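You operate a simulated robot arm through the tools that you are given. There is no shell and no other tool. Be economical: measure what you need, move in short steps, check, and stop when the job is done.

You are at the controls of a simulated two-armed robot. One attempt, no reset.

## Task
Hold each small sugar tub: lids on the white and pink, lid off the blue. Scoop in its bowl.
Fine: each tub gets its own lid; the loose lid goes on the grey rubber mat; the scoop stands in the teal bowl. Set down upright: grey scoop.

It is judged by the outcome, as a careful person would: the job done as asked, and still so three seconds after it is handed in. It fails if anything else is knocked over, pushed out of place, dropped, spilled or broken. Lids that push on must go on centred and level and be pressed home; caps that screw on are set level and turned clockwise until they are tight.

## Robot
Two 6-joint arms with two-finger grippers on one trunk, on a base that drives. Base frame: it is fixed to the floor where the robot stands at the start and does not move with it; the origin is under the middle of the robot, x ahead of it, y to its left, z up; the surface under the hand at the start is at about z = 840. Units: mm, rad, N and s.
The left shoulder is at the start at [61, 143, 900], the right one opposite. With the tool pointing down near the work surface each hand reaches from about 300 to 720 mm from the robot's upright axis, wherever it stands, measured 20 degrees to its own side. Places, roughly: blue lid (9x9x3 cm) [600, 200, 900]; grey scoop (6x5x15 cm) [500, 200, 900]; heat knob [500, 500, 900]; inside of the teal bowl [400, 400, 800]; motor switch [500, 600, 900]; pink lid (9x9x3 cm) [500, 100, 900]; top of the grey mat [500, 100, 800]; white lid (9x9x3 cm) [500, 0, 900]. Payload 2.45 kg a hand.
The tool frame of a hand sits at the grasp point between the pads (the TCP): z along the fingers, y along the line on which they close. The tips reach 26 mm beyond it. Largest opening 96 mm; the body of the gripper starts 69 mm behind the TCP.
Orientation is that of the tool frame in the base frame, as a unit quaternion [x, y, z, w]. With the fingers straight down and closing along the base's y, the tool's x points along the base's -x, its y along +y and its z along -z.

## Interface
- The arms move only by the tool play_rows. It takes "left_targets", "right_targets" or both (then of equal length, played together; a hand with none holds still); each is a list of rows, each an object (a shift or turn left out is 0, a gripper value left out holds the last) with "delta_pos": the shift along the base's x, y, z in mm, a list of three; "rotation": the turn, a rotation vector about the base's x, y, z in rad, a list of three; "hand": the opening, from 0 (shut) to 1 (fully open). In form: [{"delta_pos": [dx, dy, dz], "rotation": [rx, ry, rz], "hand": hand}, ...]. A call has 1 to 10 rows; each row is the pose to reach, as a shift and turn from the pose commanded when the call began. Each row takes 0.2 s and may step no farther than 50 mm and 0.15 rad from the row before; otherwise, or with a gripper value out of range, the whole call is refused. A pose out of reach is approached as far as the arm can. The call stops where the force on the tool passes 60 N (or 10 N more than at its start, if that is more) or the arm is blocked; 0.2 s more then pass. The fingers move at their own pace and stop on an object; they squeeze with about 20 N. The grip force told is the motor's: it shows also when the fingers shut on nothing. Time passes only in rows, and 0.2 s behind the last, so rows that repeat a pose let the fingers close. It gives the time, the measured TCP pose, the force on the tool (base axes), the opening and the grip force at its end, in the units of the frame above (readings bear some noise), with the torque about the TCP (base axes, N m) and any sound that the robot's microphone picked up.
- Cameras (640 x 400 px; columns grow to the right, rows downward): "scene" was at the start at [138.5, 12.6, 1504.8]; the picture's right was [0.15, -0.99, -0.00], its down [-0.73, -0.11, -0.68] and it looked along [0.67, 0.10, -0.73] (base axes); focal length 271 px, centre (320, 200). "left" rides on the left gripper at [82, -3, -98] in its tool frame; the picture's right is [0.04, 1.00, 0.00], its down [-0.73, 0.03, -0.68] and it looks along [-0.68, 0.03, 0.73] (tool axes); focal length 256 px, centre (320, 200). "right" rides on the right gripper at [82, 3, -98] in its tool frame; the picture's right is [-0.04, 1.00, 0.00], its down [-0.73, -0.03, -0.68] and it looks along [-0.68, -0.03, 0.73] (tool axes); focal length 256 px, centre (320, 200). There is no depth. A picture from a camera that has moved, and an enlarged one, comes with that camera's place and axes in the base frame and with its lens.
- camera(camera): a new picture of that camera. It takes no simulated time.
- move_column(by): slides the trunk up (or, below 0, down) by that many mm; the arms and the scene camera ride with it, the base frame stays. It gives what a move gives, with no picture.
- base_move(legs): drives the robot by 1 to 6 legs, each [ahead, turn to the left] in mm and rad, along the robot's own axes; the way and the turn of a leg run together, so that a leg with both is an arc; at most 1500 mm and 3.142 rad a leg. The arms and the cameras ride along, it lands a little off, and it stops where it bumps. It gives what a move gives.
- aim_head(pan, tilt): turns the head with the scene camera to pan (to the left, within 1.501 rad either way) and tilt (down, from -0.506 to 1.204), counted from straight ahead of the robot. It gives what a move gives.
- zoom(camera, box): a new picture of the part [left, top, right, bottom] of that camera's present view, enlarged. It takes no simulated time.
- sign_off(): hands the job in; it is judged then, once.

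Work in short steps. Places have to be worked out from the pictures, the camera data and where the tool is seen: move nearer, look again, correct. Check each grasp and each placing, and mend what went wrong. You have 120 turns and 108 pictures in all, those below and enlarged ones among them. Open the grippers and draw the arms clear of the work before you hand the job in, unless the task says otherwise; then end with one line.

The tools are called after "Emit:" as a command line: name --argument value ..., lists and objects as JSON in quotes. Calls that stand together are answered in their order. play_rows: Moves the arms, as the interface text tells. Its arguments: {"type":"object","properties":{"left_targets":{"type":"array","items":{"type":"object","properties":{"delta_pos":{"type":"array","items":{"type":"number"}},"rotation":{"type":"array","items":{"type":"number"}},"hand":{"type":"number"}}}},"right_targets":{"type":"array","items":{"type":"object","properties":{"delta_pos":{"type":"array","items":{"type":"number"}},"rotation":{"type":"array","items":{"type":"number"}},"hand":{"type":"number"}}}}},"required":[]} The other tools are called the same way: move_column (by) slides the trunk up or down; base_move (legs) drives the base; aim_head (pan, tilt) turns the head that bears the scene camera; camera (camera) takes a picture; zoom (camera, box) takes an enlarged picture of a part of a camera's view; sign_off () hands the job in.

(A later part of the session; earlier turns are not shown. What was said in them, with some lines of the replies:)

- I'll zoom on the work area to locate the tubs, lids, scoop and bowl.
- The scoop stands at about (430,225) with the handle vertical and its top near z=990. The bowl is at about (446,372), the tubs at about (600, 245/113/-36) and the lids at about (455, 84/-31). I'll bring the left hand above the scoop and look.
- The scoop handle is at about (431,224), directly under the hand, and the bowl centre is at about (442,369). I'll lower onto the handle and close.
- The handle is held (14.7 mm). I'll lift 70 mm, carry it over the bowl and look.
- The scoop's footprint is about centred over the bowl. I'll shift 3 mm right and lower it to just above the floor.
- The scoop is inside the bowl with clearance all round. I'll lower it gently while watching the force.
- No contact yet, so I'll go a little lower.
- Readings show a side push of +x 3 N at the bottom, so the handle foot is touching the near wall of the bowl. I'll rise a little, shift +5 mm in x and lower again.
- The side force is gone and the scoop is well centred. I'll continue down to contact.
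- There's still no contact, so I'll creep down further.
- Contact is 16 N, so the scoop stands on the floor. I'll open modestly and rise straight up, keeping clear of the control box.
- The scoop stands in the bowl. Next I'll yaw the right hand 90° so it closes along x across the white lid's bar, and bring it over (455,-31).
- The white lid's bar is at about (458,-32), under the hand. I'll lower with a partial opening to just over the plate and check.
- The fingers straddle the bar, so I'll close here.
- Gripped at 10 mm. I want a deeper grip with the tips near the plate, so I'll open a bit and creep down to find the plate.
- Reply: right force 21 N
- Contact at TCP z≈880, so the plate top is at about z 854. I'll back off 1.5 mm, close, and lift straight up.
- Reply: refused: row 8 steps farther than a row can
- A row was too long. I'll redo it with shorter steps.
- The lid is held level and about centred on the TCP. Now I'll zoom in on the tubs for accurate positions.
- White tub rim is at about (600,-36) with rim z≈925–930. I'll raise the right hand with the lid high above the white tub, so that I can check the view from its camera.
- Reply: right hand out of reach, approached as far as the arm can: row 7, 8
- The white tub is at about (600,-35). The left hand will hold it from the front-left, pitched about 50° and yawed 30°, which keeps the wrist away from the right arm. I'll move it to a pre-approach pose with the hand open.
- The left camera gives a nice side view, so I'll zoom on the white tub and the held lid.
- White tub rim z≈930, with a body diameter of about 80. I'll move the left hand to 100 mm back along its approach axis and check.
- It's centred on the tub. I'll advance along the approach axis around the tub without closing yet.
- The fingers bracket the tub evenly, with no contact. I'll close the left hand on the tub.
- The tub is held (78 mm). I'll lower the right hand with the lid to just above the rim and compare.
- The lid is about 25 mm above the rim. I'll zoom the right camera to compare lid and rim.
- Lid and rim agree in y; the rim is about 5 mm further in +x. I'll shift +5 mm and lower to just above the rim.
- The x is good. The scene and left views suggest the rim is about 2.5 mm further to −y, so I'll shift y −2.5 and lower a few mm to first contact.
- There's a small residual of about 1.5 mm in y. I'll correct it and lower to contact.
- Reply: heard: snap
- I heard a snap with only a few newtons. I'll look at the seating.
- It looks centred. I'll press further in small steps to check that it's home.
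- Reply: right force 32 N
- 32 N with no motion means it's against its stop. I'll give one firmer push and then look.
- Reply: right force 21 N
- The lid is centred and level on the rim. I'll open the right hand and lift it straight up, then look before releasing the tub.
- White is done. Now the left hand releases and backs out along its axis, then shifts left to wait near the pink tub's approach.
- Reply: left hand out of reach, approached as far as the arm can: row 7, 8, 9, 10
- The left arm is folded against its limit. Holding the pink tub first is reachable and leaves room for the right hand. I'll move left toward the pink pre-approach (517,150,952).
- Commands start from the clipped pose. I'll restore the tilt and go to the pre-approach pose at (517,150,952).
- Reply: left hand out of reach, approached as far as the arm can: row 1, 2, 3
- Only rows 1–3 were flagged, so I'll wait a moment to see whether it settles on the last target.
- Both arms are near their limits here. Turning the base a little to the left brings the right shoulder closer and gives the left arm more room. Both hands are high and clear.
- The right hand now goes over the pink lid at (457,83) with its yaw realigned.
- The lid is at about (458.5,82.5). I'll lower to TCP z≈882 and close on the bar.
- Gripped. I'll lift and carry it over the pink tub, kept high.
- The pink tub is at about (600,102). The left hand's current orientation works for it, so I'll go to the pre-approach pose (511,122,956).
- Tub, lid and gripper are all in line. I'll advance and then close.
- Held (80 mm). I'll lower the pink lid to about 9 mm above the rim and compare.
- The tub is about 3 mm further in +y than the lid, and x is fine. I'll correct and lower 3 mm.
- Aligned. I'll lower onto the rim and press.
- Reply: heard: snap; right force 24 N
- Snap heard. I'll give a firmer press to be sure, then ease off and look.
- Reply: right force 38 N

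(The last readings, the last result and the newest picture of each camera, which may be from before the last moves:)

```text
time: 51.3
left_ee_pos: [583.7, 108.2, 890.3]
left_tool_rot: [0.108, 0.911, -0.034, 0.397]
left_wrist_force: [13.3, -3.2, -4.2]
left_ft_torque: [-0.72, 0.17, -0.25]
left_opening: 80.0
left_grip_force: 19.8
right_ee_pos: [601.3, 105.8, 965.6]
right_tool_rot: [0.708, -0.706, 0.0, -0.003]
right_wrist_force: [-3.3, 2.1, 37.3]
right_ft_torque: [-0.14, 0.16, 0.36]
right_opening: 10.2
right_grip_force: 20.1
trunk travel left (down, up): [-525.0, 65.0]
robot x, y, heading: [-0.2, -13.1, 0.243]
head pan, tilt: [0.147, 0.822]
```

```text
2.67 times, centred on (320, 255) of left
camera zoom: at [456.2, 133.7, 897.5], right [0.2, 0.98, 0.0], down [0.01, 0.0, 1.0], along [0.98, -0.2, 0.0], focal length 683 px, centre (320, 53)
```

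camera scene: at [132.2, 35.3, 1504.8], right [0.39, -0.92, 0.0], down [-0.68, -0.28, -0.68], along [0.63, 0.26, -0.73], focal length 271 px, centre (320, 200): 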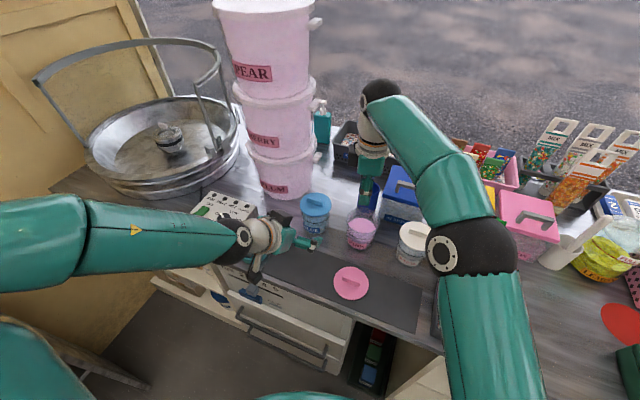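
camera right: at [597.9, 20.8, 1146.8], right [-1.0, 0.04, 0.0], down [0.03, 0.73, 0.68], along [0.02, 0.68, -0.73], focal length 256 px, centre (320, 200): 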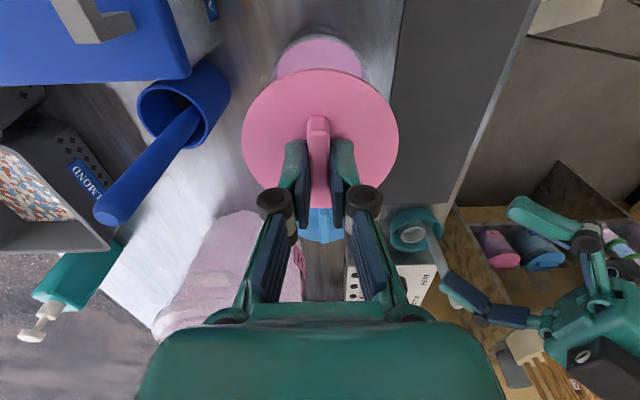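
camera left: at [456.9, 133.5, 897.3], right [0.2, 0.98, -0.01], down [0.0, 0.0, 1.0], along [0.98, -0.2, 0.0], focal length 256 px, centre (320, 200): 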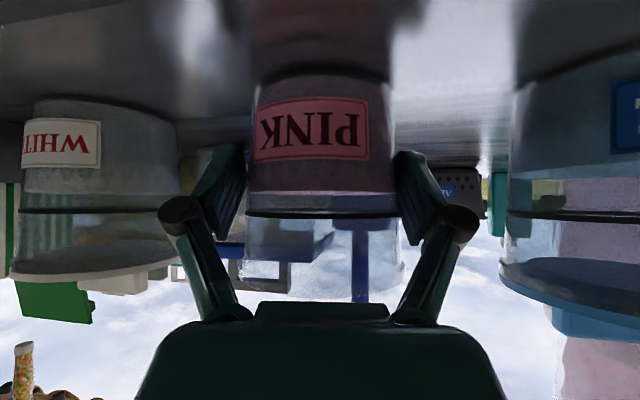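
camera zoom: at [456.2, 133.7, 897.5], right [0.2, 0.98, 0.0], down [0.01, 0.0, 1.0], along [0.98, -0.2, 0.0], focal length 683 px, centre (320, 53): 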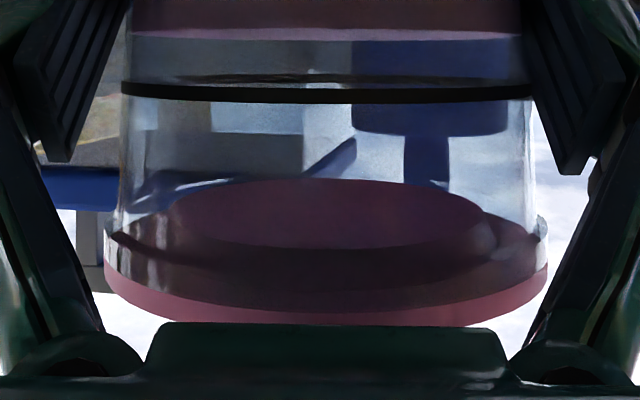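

The pink lid is home and centred. I'll open the right hand and lift it clear, and then have the left release and back out.

Emit:
play_rows --right_targets '[{"delta_pos": [0, 0, 3], "hand": 0.3}, {"delta_pos": [0, 0, 4]}, {"delta_pos": [0, 0, 20]}, {"delta_pos": [0, 0, 55]}, {"delta_pos": [0, 0, 90]}, {"delta_pos": [0, 0, 90]}]'

Emit:
play_rows --left_targets '[{"hand": 1.0}, {"delta_pos": [0, 0, 0]}, {"delta_pos": [-24, 5, 23]}, {"delta_pos": [-48, 10, 46]}, {"delta_pos": [-73, 16, 69]}, {"delta_pos": [-73, 16, 110]}, {"delta_pos": [-73, 16, 150]}, {"delta_pos": [-73, 16, 170]}, {"delta_pos": [-73, 16, 170]}]'

Emit:
camera --camera "scene"

```text
time: 52.7
left_ee_pos: [583.6, 107.8, 890.0]
left_tool_rot: [0.109, 0.911, -0.033, 0.397]
left_wrist_force: [-1.0, -1.2, 2.2]
left_ft_torque: [-0.31, -0.2, -0.12]
left_opening: 80.0
left_grip_force: 19.8
right_ee_pos: [597.9, 106.2, 1050.8]
right_tool_rot: [0.709, -0.706, 0.0, 0.001]
right_wrist_force: [0.7, -1.0, 0.5]
right_ft_torque: [0.01, 0.03, 0.03]
right_opening: 29.1
right_grip_force: 0.1
trunk travel left (down, up): [-525.0, 65.0]
robot x, y, heading: [2.2, -12.7, 0.246]
head pan, tilt: [0.147, 0.822]
```

```text
time: 54.7
left_ee_pos: [508.8, 124.3, 1060.1]
left_tool_rot: [0.109, 0.91, -0.035, 0.398]
left_wrist_force: [-0.1, 0.2, 0.8]
left_ft_torque: [-0.03, 0.01, -0.03]
left_opening: 95.8
left_grip_force: 0.1
right_ee_pos: [599.1, 105.9, 1050.8]
right_tool_rot: [0.709, -0.706, -0.001, 0.001]
right_wrist_force: [1.2, 0.6, 0.5]
right_ft_torque: [0.04, 0.0, 0.01]
right_opening: 28.8
right_grip_force: 0.1
trunk travel left (down, up): [-525.0, 65.0]
robot x, y, heading: [1.1, -10.3, 0.252]
head pan, tilt: [0.147, 0.822]
```

```text
44 pictures are left
camera scene: at [132.3, 35.3, 1504.7], right [0.39, -0.92, 0.0], down [-0.68, -0.28, -0.68], along [0.63, 0.26, -0.73], focal length 271 px, centre (320, 200)
```

scene: 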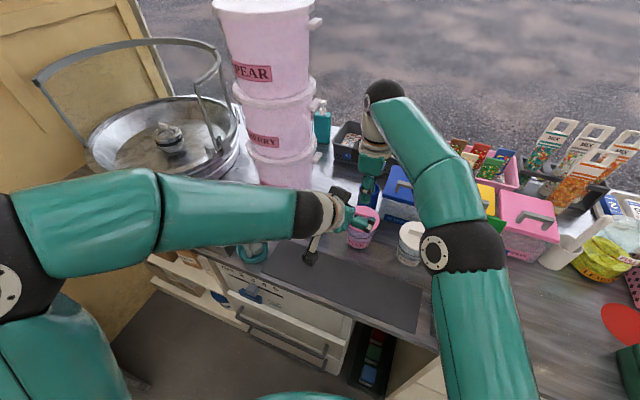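

All clear. I'll turn the base another 0.3 rad to the left for the blue tub.

Emit:
base_move --legs '[[0, 0.3]]'

Emit:
camera --camera "scene"

Emit:
camera --camera "left"

```text
time: 56.2
left_ee_pos: [440.8, 272.4, 1059.4]
left_tool_rot: [-0.031, 0.916, 0.027, 0.398]
left_wrist_force: [-0.4, -0.6, 0.1]
left_ft_torque: [0.0, 0.0, 0.0]
left_opening: 96.0
left_grip_force: 0.0
right_ee_pos: [533.8, 279.6, 1050.8]
right_tool_rot: [0.808, -0.589, 0.0, 0.0]
right_wrist_force: [0.2, -0.1, 0.9]
right_ft_torque: [0.02, -0.01, 0.0]
right_opening: 28.8
right_grip_force: 0.2
trunk travel left (down, up): [-525.0, 65.0]
robot x, y, heading: [6.5, -22.4, 0.556]
head pan, tilt: [0.147, 0.822]
```

```text
43 pictures are left
camera scene: at [118.0, 59.3, 1504.8], right [0.65, -0.76, 0.0], down [-0.56, -0.47, -0.68], along [0.52, 0.44, -0.73], focal length 271 px, centre (320, 200)
```

scene: 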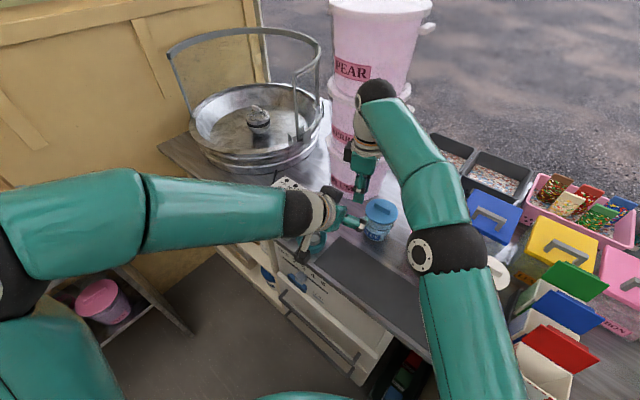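

```text
42 pictures are left
camera left: at [312.5, 258.1, 1066.6], right [-0.11, 0.99, -0.01], down [0.0, 0.01, 1.0], along [0.99, 0.11, 0.0], focal length 256 px, centre (320, 200)
```

left: 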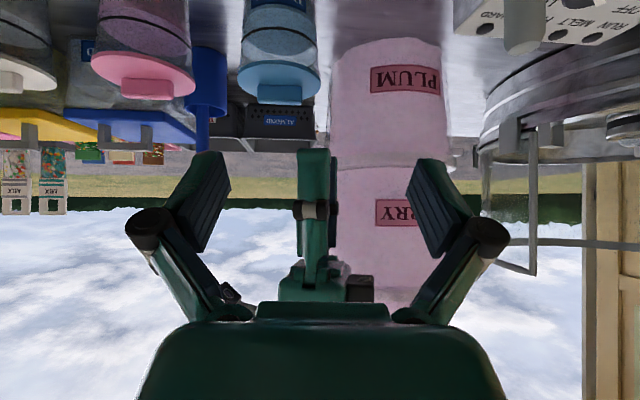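

The blue tub is at about (602,246). I'll put the right hand above it with its yaw aligned to the bar, and move the left hand to its pre-approach pose.

Emit:
play_rows --right_targets '[{"delta_pos": [22, -11, 0], "rotation": [0, 0, -0.1]}, {"delta_pos": [45, -23, 0], "rotation": [0, 0, -0.2]}, {"delta_pos": [67, -34, 0], "rotation": [0, 0, -0.306]}, {"delta_pos": [67, -34, 0], "rotation": [0, 0, -0.306]}]' --left_targets '[{"delta_pos": [20, -15, -30]}, {"delta_pos": [45, -32, -65]}, {"delta_pos": [70, -38, -100]}, {"delta_pos": [70, -38, -100]}]'

Emit:
camera --camera "left"

Emit:
camera --camera "right"

```text
time: 57.2
left_ee_pos: [509.2, 232.2, 961.3]
left_tool_rot: [-0.032, 0.917, 0.027, 0.397]
left_wrist_force: [0.4, -0.9, -0.3]
left_ft_torque: [-0.03, 0.0, 0.01]
left_opening: 95.9
left_grip_force: 0.1
right_ee_pos: [588.4, 238.9, 1047.8]
right_tool_rot: [0.709, -0.705, 0.0, 0.0]
right_wrist_force: [0.2, 0.2, 0.6]
right_ft_torque: [0.01, -0.05, 0.01]
right_opening: 28.6
right_grip_force: 0.2
right hand out of reach, approached as far as the arm can: row 2, 3, 4
trunk travel left (down, up): [-525.0, 65.0]
robot x, y, heading: [5.3, -20.5, 0.557]
head pan, tilt: [0.147, 0.822]
```

```text
41 pictures are left
camera left: at [381.2, 219.4, 969.0], right [-0.11, 0.99, -0.01], down [0.0, 0.01, 1.0], along [0.99, 0.11, 0.0], focal length 256 px, centre (320, 200)
```

left: 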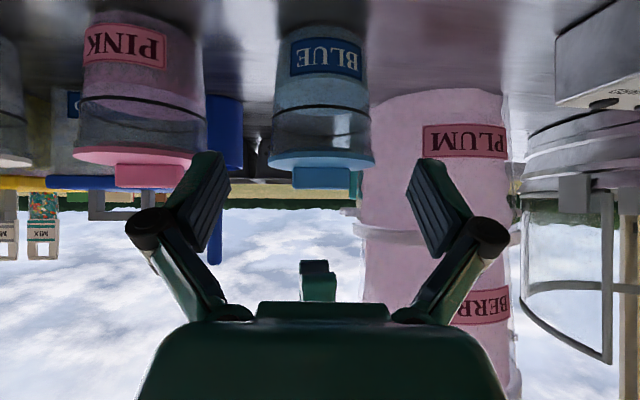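

```text
40 pictures are left
camera right: at [586.2, 156.8, 1144.5], right [-1.0, 0.04, 0.0], down [0.03, 0.73, 0.68], along [0.02, 0.68, -0.73], focal length 256 px, centre (320, 200)
```

right: 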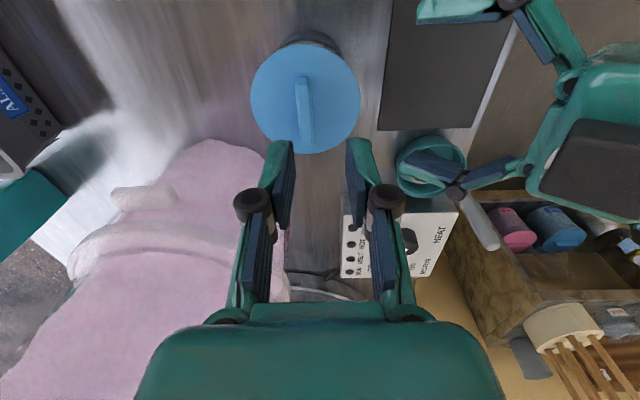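

The right arm is right at its reach limit at this height. I'll raise the trunk 60 mm to gain reach.

Emit:
move_column --by 60

```text
time: 58.2
left_ee_pos: [510.3, 234.2, 1021.9]
left_tool_rot: [-0.032, 0.917, 0.027, 0.397]
left_wrist_force: [0.0, -0.3, 0.3]
left_ft_torque: [0.03, -0.01, 0.02]
left_opening: 95.9
left_grip_force: 0.1
right_ee_pos: [589.0, 238.4, 1107.5]
right_tool_rot: [0.709, -0.705, -0.001, 0.001]
right_wrist_force: [-0.6, -0.5, 0.5]
right_ft_torque: [0.04, -0.04, -0.03]
right_opening: 29.1
right_grip_force: 0.1
trunk travel left (down, up): [-585.0, 5.0]
robot x, y, heading: [3.5, -24.1, 0.552]
head pan, tilt: [0.147, 0.822]
```

Next: left goes down, in along its axis, and closes on the blue tub.

Emit:
play_rows --left_targets '[{"delta_pos": [0, 0, -33]}, {"delta_pos": [1, 1, -66]}, {"delta_pos": [25, 4, -89]}, {"delta_pos": [50, 6, -112]}, {"delta_pos": [74, 9, -134]}, {"delta_pos": [74, 9, -134]}, {"delta_pos": [74, 9, -134]}]'

Emit:
camera --camera "left"

```text
time: 59.8
left_ee_pos: [581.9, 239.4, 889.8]
left_tool_rot: [-0.033, 0.917, 0.027, 0.397]
left_wrist_force: [-0.6, -0.3, 0.5]
left_ft_torque: [0.03, 0.01, 0.04]
left_opening: 95.8
left_grip_force: 0.2
right_ee_pos: [588.9, 238.7, 1107.5]
right_tool_rot: [0.708, -0.706, 0.0, 0.001]
right_wrist_force: [0.1, 0.9, 0.7]
right_ft_torque: [0.0, -0.01, 0.04]
right_opening: 28.7
right_grip_force: 0.0
trunk travel left (down, up): [-585.0, 5.0]
robot x, y, heading: [9.5, -27.3, 0.554]
head pan, tilt: [0.147, 0.822]
```

```text
39 pictures are left
camera left: at [453.5, 227.0, 896.7], right [-0.11, 0.99, -0.01], down [0.0, 0.01, 1.0], along [0.99, 0.11, 0.0], focal length 256 px, centre (320, 200)
```

left: 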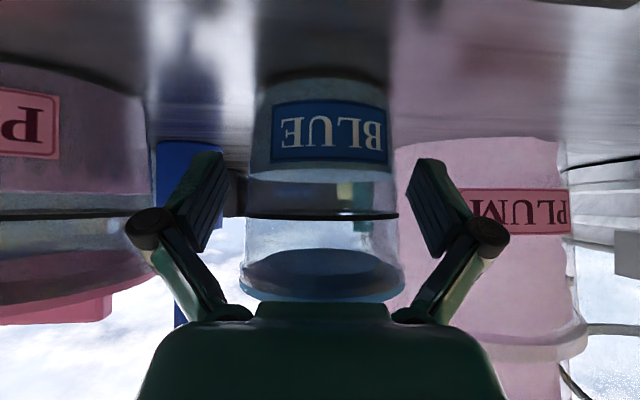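

The tub is about 2 mm right of the gripper centre in the picture (+y). I'll nudge across and close.

Emit:
play_rows --left_targets '[{"delta_pos": [0, 2, 0]}, {"delta_pos": [0, 2, 0], "hand": 0.0}, {"delta_pos": [0, 2, 0]}, {"delta_pos": [0, 2, 0]}, {"delta_pos": [0, 2, 0]}]' --right_targets '[{"delta_pos": [7, 3, -35]}, {"delta_pos": [12, 5, -80]}, {"delta_pos": [12, 5, -100]}, {"delta_pos": [12, 5, -115]}, {"delta_pos": [12, 5, -115]}]'

Emit:
camera --camera "right"

Emit:
zoom --camera "scene" --box '[320, 150, 440, 265]'

```text
time: 61.0
left_ee_pos: [583.9, 242.2, 889.4]
left_tool_rot: [-0.033, 0.916, 0.027, 0.398]
left_wrist_force: [2.4, 2.4, 1.8]
left_ft_torque: [0.19, -0.21, 0.01]
left_opening: 81.6
left_grip_force: 20.3
right_ee_pos: [601.4, 246.4, 990.1]
right_tool_rot: [0.709, -0.705, -0.001, 0.001]
right_wrist_force: [0.1, 0.1, 0.0]
right_ft_torque: [0.01, -0.03, 0.01]
right_opening: 28.8
right_grip_force: 0.1
trunk travel left (down, up): [-585.0, 5.0]
robot x, y, heading: [6.6, -25.2, 0.564]
head pan, tilt: [0.147, 0.822]
```

```text
38 pictures are left
camera right: at [599.2, 163.5, 1088.4], right [-1.0, 0.03, 0.0], down [0.03, 0.73, 0.68], along [0.02, 0.68, -0.73], focal length 256 px, centre (320, 200)
```

right: 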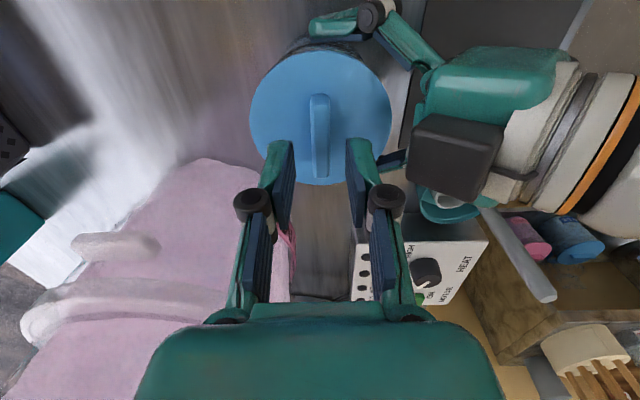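

```text
3.48 times, centred on (380, 208) of scene
camera zoom: at [118.8, 59.9, 1564.7], right [0.65, -0.76, 0.0], down [-0.56, -0.48, -0.68], along [0.52, 0.44, -0.73], focal length 942 px, centre (111, 174)
```

zoom: 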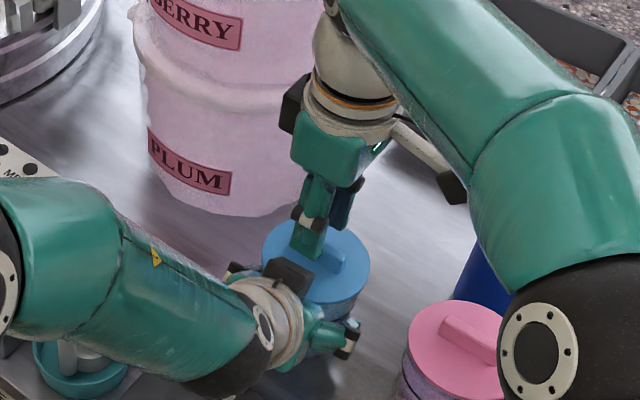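

The tub is held. The bar centre is at about (602,243), so I'll lower to TCP z≈966 and close on it.

Emit:
play_rows --right_targets '[{"delta_pos": [0, -2, -12]}, {"delta_pos": [0, -2, -22]}, {"delta_pos": [0, -2, -24]}, {"delta_pos": [0, -2, -24], "hand": 0.0}, {"delta_pos": [0, -2, -24]}, {"delta_pos": [0, -2, -24]}]'

Emit:
camera --camera "right"

```text
time: 62.4
left_ee_pos: [583.1, 241.8, 889.8]
left_tool_rot: [-0.033, 0.916, 0.027, 0.398]
left_wrist_force: [2.4, 3.3, 3.7]
left_ft_torque: [0.13, -0.15, 0.1]
left_opening: 81.9
left_grip_force: 20.7
right_ee_pos: [601.4, 241.4, 966.4]
right_tool_rot: [0.709, -0.706, 0.0, 0.001]
right_wrist_force: [-1.9, -0.7, 0.7]
right_ft_torque: [0.01, -0.01, -0.03]
right_opening: 9.8
right_grip_force: 20.1
trunk travel left (down, up): [-585.0, 5.0]
robot x, y, heading: [5.8, -26.9, 0.556]
head pan, tilt: [0.147, 0.822]
heard: snap
```

```text
36 pictures are left
camera right: at [599.0, 159.8, 1064.6], right [-1.0, 0.03, 0.0], down [0.03, 0.73, 0.68], along [0.02, 0.68, -0.73], focal length 256 px, centre (320, 200)
```

right: 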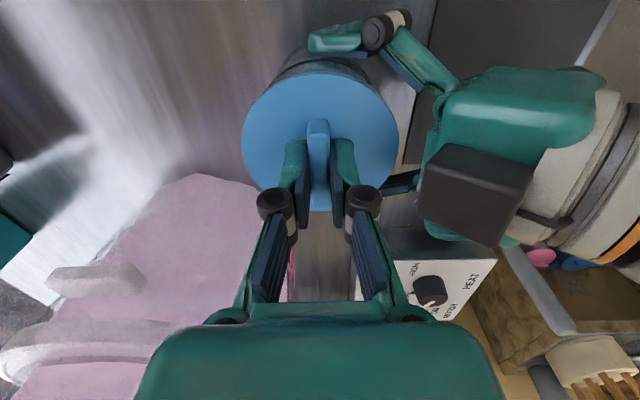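

Gripped; a snap was heard as it closed, so the lid may have been nudged. I'll pull up gently and check the forces.

Emit:
play_rows --right_targets '[{"delta_pos": [0, 0, 2]}, {"delta_pos": [0, 0, 4]}, {"delta_pos": [0, 0, 6]}, {"delta_pos": [0, 0, 8]}]'

Emit:
zoom --camera "left" --box '[220, 180, 420, 330]'

```text
time: 63.4
left_ee_pos: [582.6, 242.9, 890.2]
left_tool_rot: [-0.033, 0.917, 0.028, 0.398]
left_wrist_force: [3.0, 3.3, 5.0]
left_ft_torque: [0.15, -0.05, 0.1]
left_opening: 81.6
left_grip_force: 19.6
right_ee_pos: [600.4, 243.5, 976.8]
right_tool_rot: [0.709, -0.705, 0.0, 0.001]
right_wrist_force: [-0.6, 1.2, -1.0]
right_ft_torque: [-0.02, -0.02, 0.0]
right_opening: 9.9
right_grip_force: 19.9
trunk travel left (down, up): [-585.0, 5.0]
robot x, y, heading: [4.7, -26.7, 0.556]
head pan, tilt: [0.147, 0.822]
```

```text
2.67 times, centred on (320, 255) of left
camera zoom: at [454.2, 228.5, 897.1], right [-0.11, 0.99, -0.01], down [0.0, 0.01, 1.0], along [0.99, 0.11, 0.0], focal length 683 px, centre (320, 53)
```

zoom: 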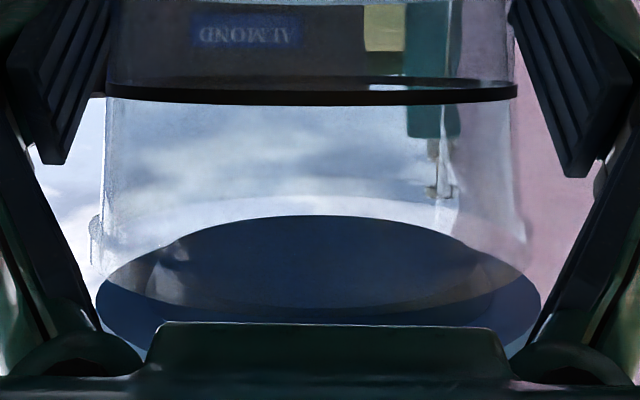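

The lid is off. I'll lift further and carry it right, above the pink tub, away from the left hand.

Emit:
play_rows --right_targets '[{"delta_pos": [0, 0, 30]}, {"delta_pos": [0, 0, 52]}, {"delta_pos": [0, -40, 55]}, {"delta_pos": [0, -85, 55]}, {"delta_pos": [-5, -130, 55]}, {"delta_pos": [-10, -160, 55]}, {"delta_pos": [-10, -160, 55]}]'

Emit:
camera --camera "right"

Emit:
camera --camera "scene"

```text
time: 65.0
left_ee_pos: [582.5, 242.2, 890.4]
left_tool_rot: [-0.032, 0.917, 0.027, 0.397]
left_wrist_force: [0.1, 2.4, 5.0]
left_ft_torque: [-0.08, -0.13, -0.05]
left_opening: 81.5
left_grip_force: 19.6
right_ee_pos: [590.8, 79.1, 1031.7]
right_tool_rot: [0.709, -0.705, 0.0, -0.001]
right_wrist_force: [0.7, -0.4, -0.6]
right_ft_torque: [-0.01, 0.01, -0.02]
right_opening: 10.0
right_grip_force: 20.2
trunk travel left (down, up): [-585.0, 5.0]
robot x, y, heading: [8.1, -25.1, 0.555]
head pan, tilt: [0.147, 0.822]
```

```text
34 pictures are left
camera right: at [589.7, -3.2, 1127.9], right [-1.0, 0.03, 0.0], down [0.03, 0.73, 0.68], along [0.02, 0.68, -0.73], focal length 256 px, centre (320, 200)
```

right: 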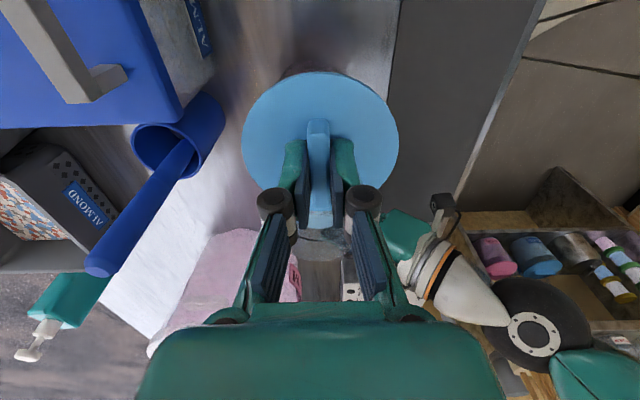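

```text
33 pictures are left
camera scene: at [118.0, 59.6, 1564.8], right [0.65, -0.76, 0.0], down [-0.56, -0.47, -0.68], along [0.52, 0.44, -0.73], focal length 271 px, centre (320, 200)
```

scene: 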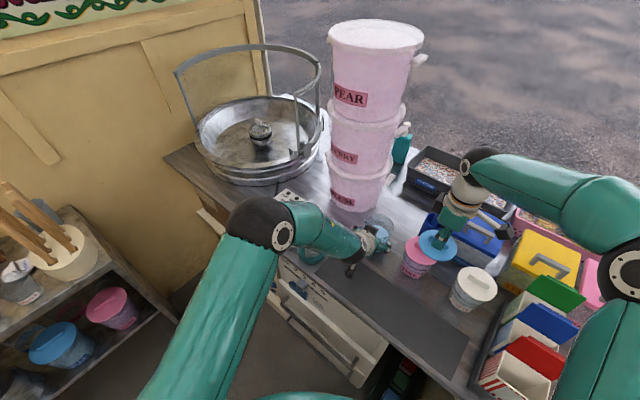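

The lid is clear. Now the left hand lets go of the tub, backs out along its axis and rises.

Emit:
play_rows --left_targets '[{"hand": 1.0}, {"delta_pos": [0, 0, 0]}, {"delta_pos": [-24, -2, 23]}, {"delta_pos": [-49, -5, 46]}, {"delta_pos": [-73, -7, 68]}, {"delta_pos": [-78, 5, 110]}, {"delta_pos": [-80, 20, 150]}, {"delta_pos": [-80, 30, 180]}, {"delta_pos": [-80, 30, 180]}]'

Emit:
camera --camera "scene"

```text
time: 67.0
left_ee_pos: [502.8, 275.9, 1065.5]
left_tool_rot: [-0.032, 0.917, 0.027, 0.398]
left_wrist_force: [0.6, -0.1, -0.3]
left_ft_torque: [0.02, -0.01, 0.02]
left_opening: 96.2
left_grip_force: 0.0
right_ee_pos: [593.2, 78.9, 1030.1]
right_tool_rot: [0.709, -0.706, 0.0, 0.0]
right_wrist_force: [-0.5, 0.5, 0.0]
right_ft_torque: [0.01, 0.0, 0.02]
right_opening: 9.9
right_grip_force: 19.6
trunk travel left (down, up): [-585.0, 5.0]
robot x, y, heading: [8.2, -27.5, 0.558]
head pan, tilt: [0.147, 0.822]
```

```text
32 pictures are left
camera scene: at [118.7, 59.6, 1564.7], right [0.65, -0.76, 0.0], down [-0.56, -0.47, -0.68], along [0.52, 0.44, -0.73], focal length 271 px, centre (320, 200)
```

scene: 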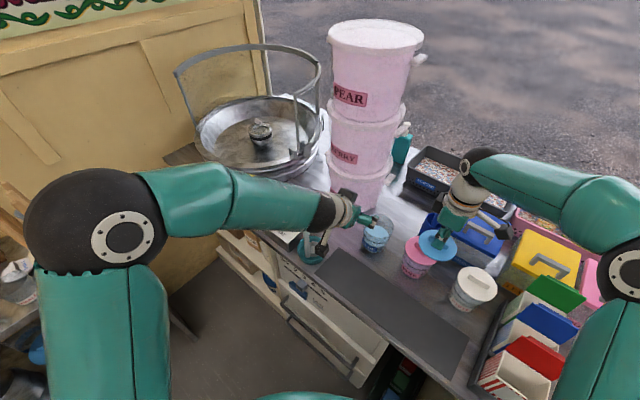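

Everything stands. I'll take the blue lid over the mat at about (457,70) and lower it close to the mat.

Emit:
play_rows --right_targets '[{"delta_pos": [-45, -4, 0]}, {"delta_pos": [-90, -8, 0]}, {"delta_pos": [-134, -11, -5]}, {"delta_pos": [-134, -11, -50]}, {"delta_pos": [-134, -11, -95]}, {"delta_pos": [-134, -11, -130]}, {"delta_pos": [-134, -11, -138]}, {"delta_pos": [-134, -11, -138]}]'

Emit:
camera --camera "right"

Emit:
zoom --camera "scene" --box '[300, 200, 500, 340]'

```text
time: 68.8
left_ee_pos: [501.6, 274.0, 1064.9]
left_tool_rot: [-0.032, 0.917, 0.027, 0.398]
left_wrist_force: [0.0, 0.3, -0.2]
left_ft_torque: [-0.01, 0.02, 0.01]
left_opening: 95.8
left_grip_force: 0.0
right_ee_pos: [456.7, 68.0, 894.4]
right_tool_rot: [0.709, -0.705, -0.001, 0.001]
right_wrist_force: [0.2, 0.5, -0.9]
right_ft_torque: [-0.04, 0.01, 0.0]
right_opening: 9.9
right_grip_force: 19.7
trunk travel left (down, up): [-585.0, 5.0]
robot x, y, heading: [7.4, -25.9, 0.554]
head pan, tilt: [0.147, 0.822]
```

```text
31 pictures are left
camera right: at [455.1, -13.7, 991.1], right [-1.0, 0.03, 0.0], down [0.03, 0.73, 0.68], along [0.02, 0.68, -0.73], focal length 256 px, centre (320, 200)
```

right: 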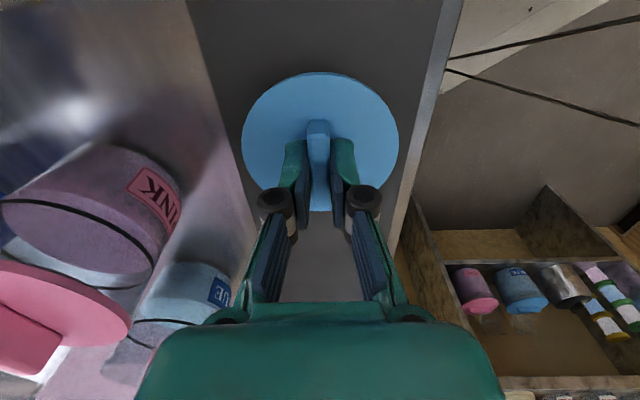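

```text
2.86 times, centred on (400, 270) of scene
camera zoom: at [118.5, 59.4, 1564.8], right [0.65, -0.76, 0.0], down [-0.56, -0.47, -0.68], along [0.52, 0.44, -0.73], focal length 774 px, centre (91, 0)
```

zoom: 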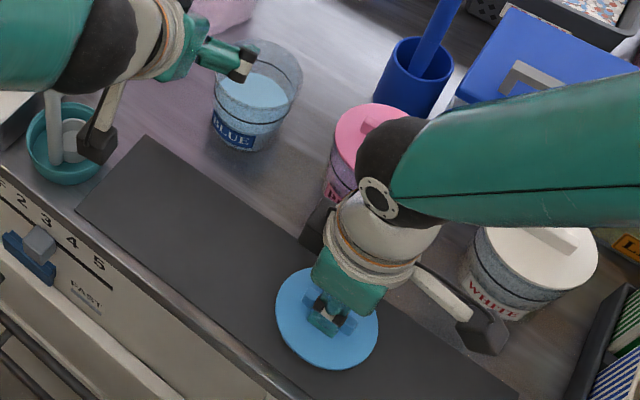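

The lid is over the mat with margin. I'll lower it to contact.

Emit:
play_rows --right_targets '[{"delta_pos": [0, 0, -5]}, {"delta_pos": [0, 0, -9]}, {"delta_pos": [0, 0, -11]}, {"delta_pos": [0, 0, -11]}]'

```text
time: 69.8
left_ee_pos: [501.8, 274.6, 1065.9]
left_tool_rot: [-0.032, 0.916, 0.027, 0.398]
left_wrist_force: [-0.6, -0.4, 0.5]
left_ft_torque: [-0.02, -0.02, 0.0]
left_opening: 95.8
left_grip_force: 0.0
right_ee_pos: [456.4, 69.1, 881.9]
right_tool_rot: [0.709, -0.705, -0.001, 0.001]
right_wrist_force: [-0.2, -0.2, -0.3]
right_ft_torque: [-0.01, 0.0, -0.03]
right_opening: 9.9
right_grip_force: 19.8
trunk travel left (down, up): [-585.0, 5.0]
robot x, y, heading: [6.5, -25.7, 0.56]
head pan, tilt: [0.147, 0.822]
```

Emit:
play_rows --right_targets '[{"delta_pos": [0, 0, -1]}, {"delta_pos": [0, 0, -2]}, {"delta_pos": [0, 0, -2]}]'

```text
time: 70.6
left_ee_pos: [500.4, 274.8, 1066.7]
left_tool_rot: [-0.032, 0.917, 0.027, 0.398]
left_wrist_force: [0.9, 1.1, 0.2]
left_ft_torque: [0.0, -0.01, -0.02]
left_opening: 96.0
left_grip_force: 0.0
right_ee_pos: [457.0, 70.3, 881.6]
right_tool_rot: [0.709, -0.706, 0.0, 0.0]
right_wrist_force: [-0.3, -2.1, 9.4]
right_ft_torque: [-0.11, -0.02, 0.0]
right_opening: 9.8
right_grip_force: 20.0
trunk travel left (down, up): [-585.0, 5.0]
robot x, y, heading: [8.1, -26.0, 0.553]
head pan, tilt: [0.147, 0.822]
```

The lid touches the mat at 9 N. I'll open, rise straight up, and then look over everything.

Emit:
play_rows --right_targets '[{"delta_pos": [0, 0, 0.5], "hand": 0.3}, {"delta_pos": [0, 0, 0.5]}, {"delta_pos": [0, 0, 15]}, {"delta_pos": [0, 0, 60]}, {"delta_pos": [0, 0, 105]}, {"delta_pos": [-10, -40, 130]}, {"delta_pos": [-30, -80, 150]}, {"delta_pos": [-50, -120, 160]}, {"delta_pos": [-50, -120, 160]}]'

Emit:
camera --camera "scene"

Emit:
zoom --camera "scene" --box '[280, 190, 500, 340]'

```text
time: 72.6
left_ee_pos: [503.5, 275.0, 1066.0]
left_tool_rot: [-0.032, 0.917, 0.027, 0.398]
left_wrist_force: [1.0, 0.3, -0.2]
left_ft_torque: [0.0, -0.01, -0.04]
left_opening: 95.8
left_grip_force: 0.1
right_ee_pos: [407.5, -47.6, 1040.4]
right_tool_rot: [0.709, -0.705, 0.0, 0.001]
right_wrist_force: [0.3, -0.8, -1.0]
right_ft_torque: [-0.05, 0.03, -0.02]
right_opening: 28.8
right_grip_force: 0.1
trunk travel left (down, up): [-585.0, 5.0]
robot x, y, heading: [9.2, -27.8, 0.559]
head pan, tilt: [0.147, 0.822]
```

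```text
29 pictures are left
camera scene: at [119.1, 60.5, 1564.6], right [0.65, -0.76, 0.0], down [-0.56, -0.48, -0.68], along [0.52, 0.44, -0.73], focal length 271 px, centre (320, 200)
```

scene: 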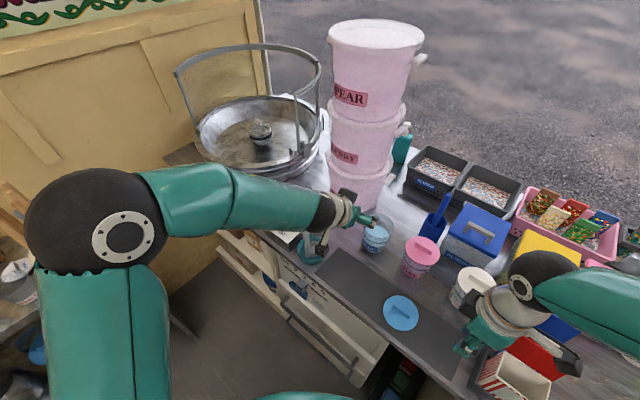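

```text
2.67 times, centred on (390, 265) of scene
camera zoom: at [119.1, 60.5, 1564.6], right [0.65, -0.76, 0.0], down [-0.56, -0.48, -0.68], along [0.52, 0.44, -0.73], focal length 722 px, centre (133, 27)
```

zoom: 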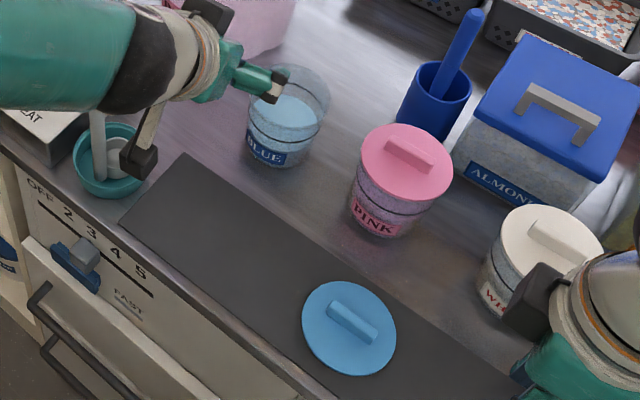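

All placed. I'll draw both arms up and away from the work.

Emit:
play_rows --left_targets '[{"delta_pos": [0, 0, 40]}, {"delta_pos": [0, 0, 80]}, {"delta_pos": [-20, 0, 110]}, {"delta_pos": [-50, 0, 120]}, {"delta_pos": [-80, 0, 120]}, {"delta_pos": [-80, 0, 120]}]' --right_targets '[{"delta_pos": [0, 0, 40]}, {"delta_pos": [-10, -20, 80]}, {"delta_pos": [-20, -50, 110]}, {"delta_pos": [-35, -80, 120]}, {"delta_pos": [-50, -110, 120]}, {"delta_pos": [-50, -110, 120]}]'

Emit:
camera --camera "scene"

Emit:
zoom --camera "scene" --box '[280, 190, 500, 340]'

Emit:
camera --camera "left"

```text
time: 74.0
left_ee_pos: [423.4, 273.7, 1188.3]
left_tool_rot: [-0.032, 0.917, 0.027, 0.398]
left_wrist_force: [-0.6, -0.3, 0.3]
left_ft_torque: [-0.04, 0.02, -0.02]
left_opening: 95.9
left_grip_force: 0.0
right_ee_pos: [358.3, -156.8, 1161.6]
right_tool_rot: [0.709, -0.705, 0.0, 0.001]
right_wrist_force: [0.0, 0.3, -0.5]
right_ft_torque: [0.0, 0.05, 0.02]
right_opening: 28.6
right_grip_force: 0.1
trunk travel left (down, up): [-585.0, 5.0]
robot x, y, heading: [9.8, -27.7, 0.558]
head pan, tilt: [0.147, 0.822]
```

```text
27 pictures are left
camera scene: at [119.8, 59.7, 1564.6], right [0.65, -0.76, 0.0], down [-0.56, -0.47, -0.68], along [0.52, 0.44, -0.73], focal length 271 px, centre (320, 200)
```

scene: 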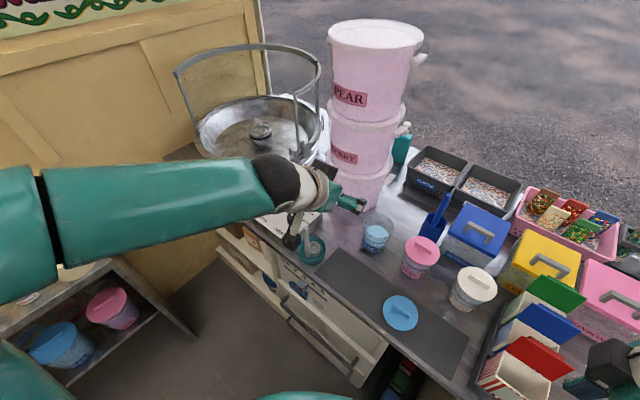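

```text
2.67 times, centred on (390, 265) of scene
camera zoom: at [119.8, 59.7, 1564.6], right [0.65, -0.76, 0.0], down [-0.56, -0.47, -0.68], along [0.52, 0.44, -0.73], focal length 722 px, centre (133, 27)
```

zoom: 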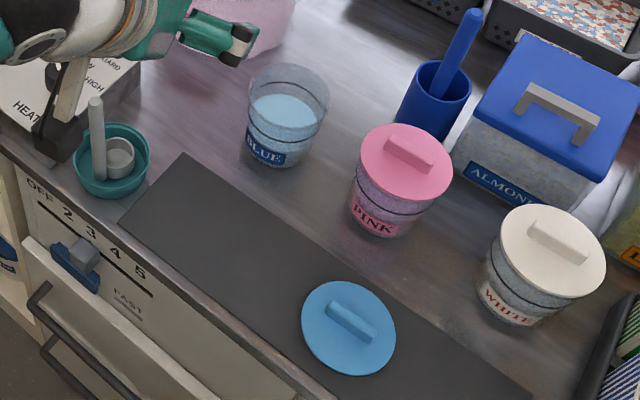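

```text
25 pictures are left
camera left: at [295.1, 260.2, 1195.2], right [-0.11, 0.99, -0.01], down [0.0, 0.01, 1.0], along [0.99, 0.11, -0.01], focal length 256 px, centre (320, 200)
```

left: 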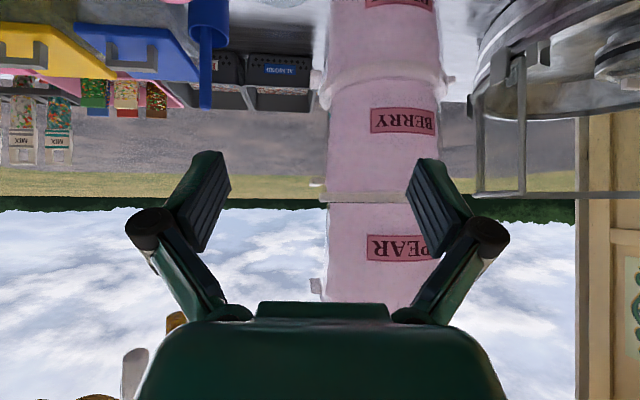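

Everything is in place. I'll open the right gripper fully and then hand in.

Emit:
play_rows --right_targets '[{"hand": 1.0}, {"delta_pos": [0, 0, 0]}, {"delta_pos": [0, 0, 0]}]'

Emit:
sign_off

```text
time: 74.8
left_ee_pos: [421.8, 272.8, 1188.7]
left_tool_rot: [-0.032, 0.916, 0.027, 0.398]
left_wrist_force: [-1.6, -0.7, -0.9]
left_ft_torque: [-0.02, 0.02, 0.03]
left_opening: 96.1
left_grip_force: 0.0
right_ee_pos: [358.1, -155.6, 1161.5]
right_tool_rot: [0.709, -0.705, -0.001, 0.001]
right_wrist_force: [-0.3, -0.6, 0.2]
right_ft_torque: [0.02, 0.0, 0.0]
right_opening: 95.7
right_grip_force: 0.1
trunk travel left (down, up): [-585.0, 5.0]
robot x, y, heading: [8.8, -22.7, 0.56]
head pan, tilt: [0.147, 0.822]
```

```text
The job is handed in.
```

The white and pink lids are pressed home on their own tubs, the blue lid is off and lying on the grey mat, and the grey scoop stands upright in the teal bowl.
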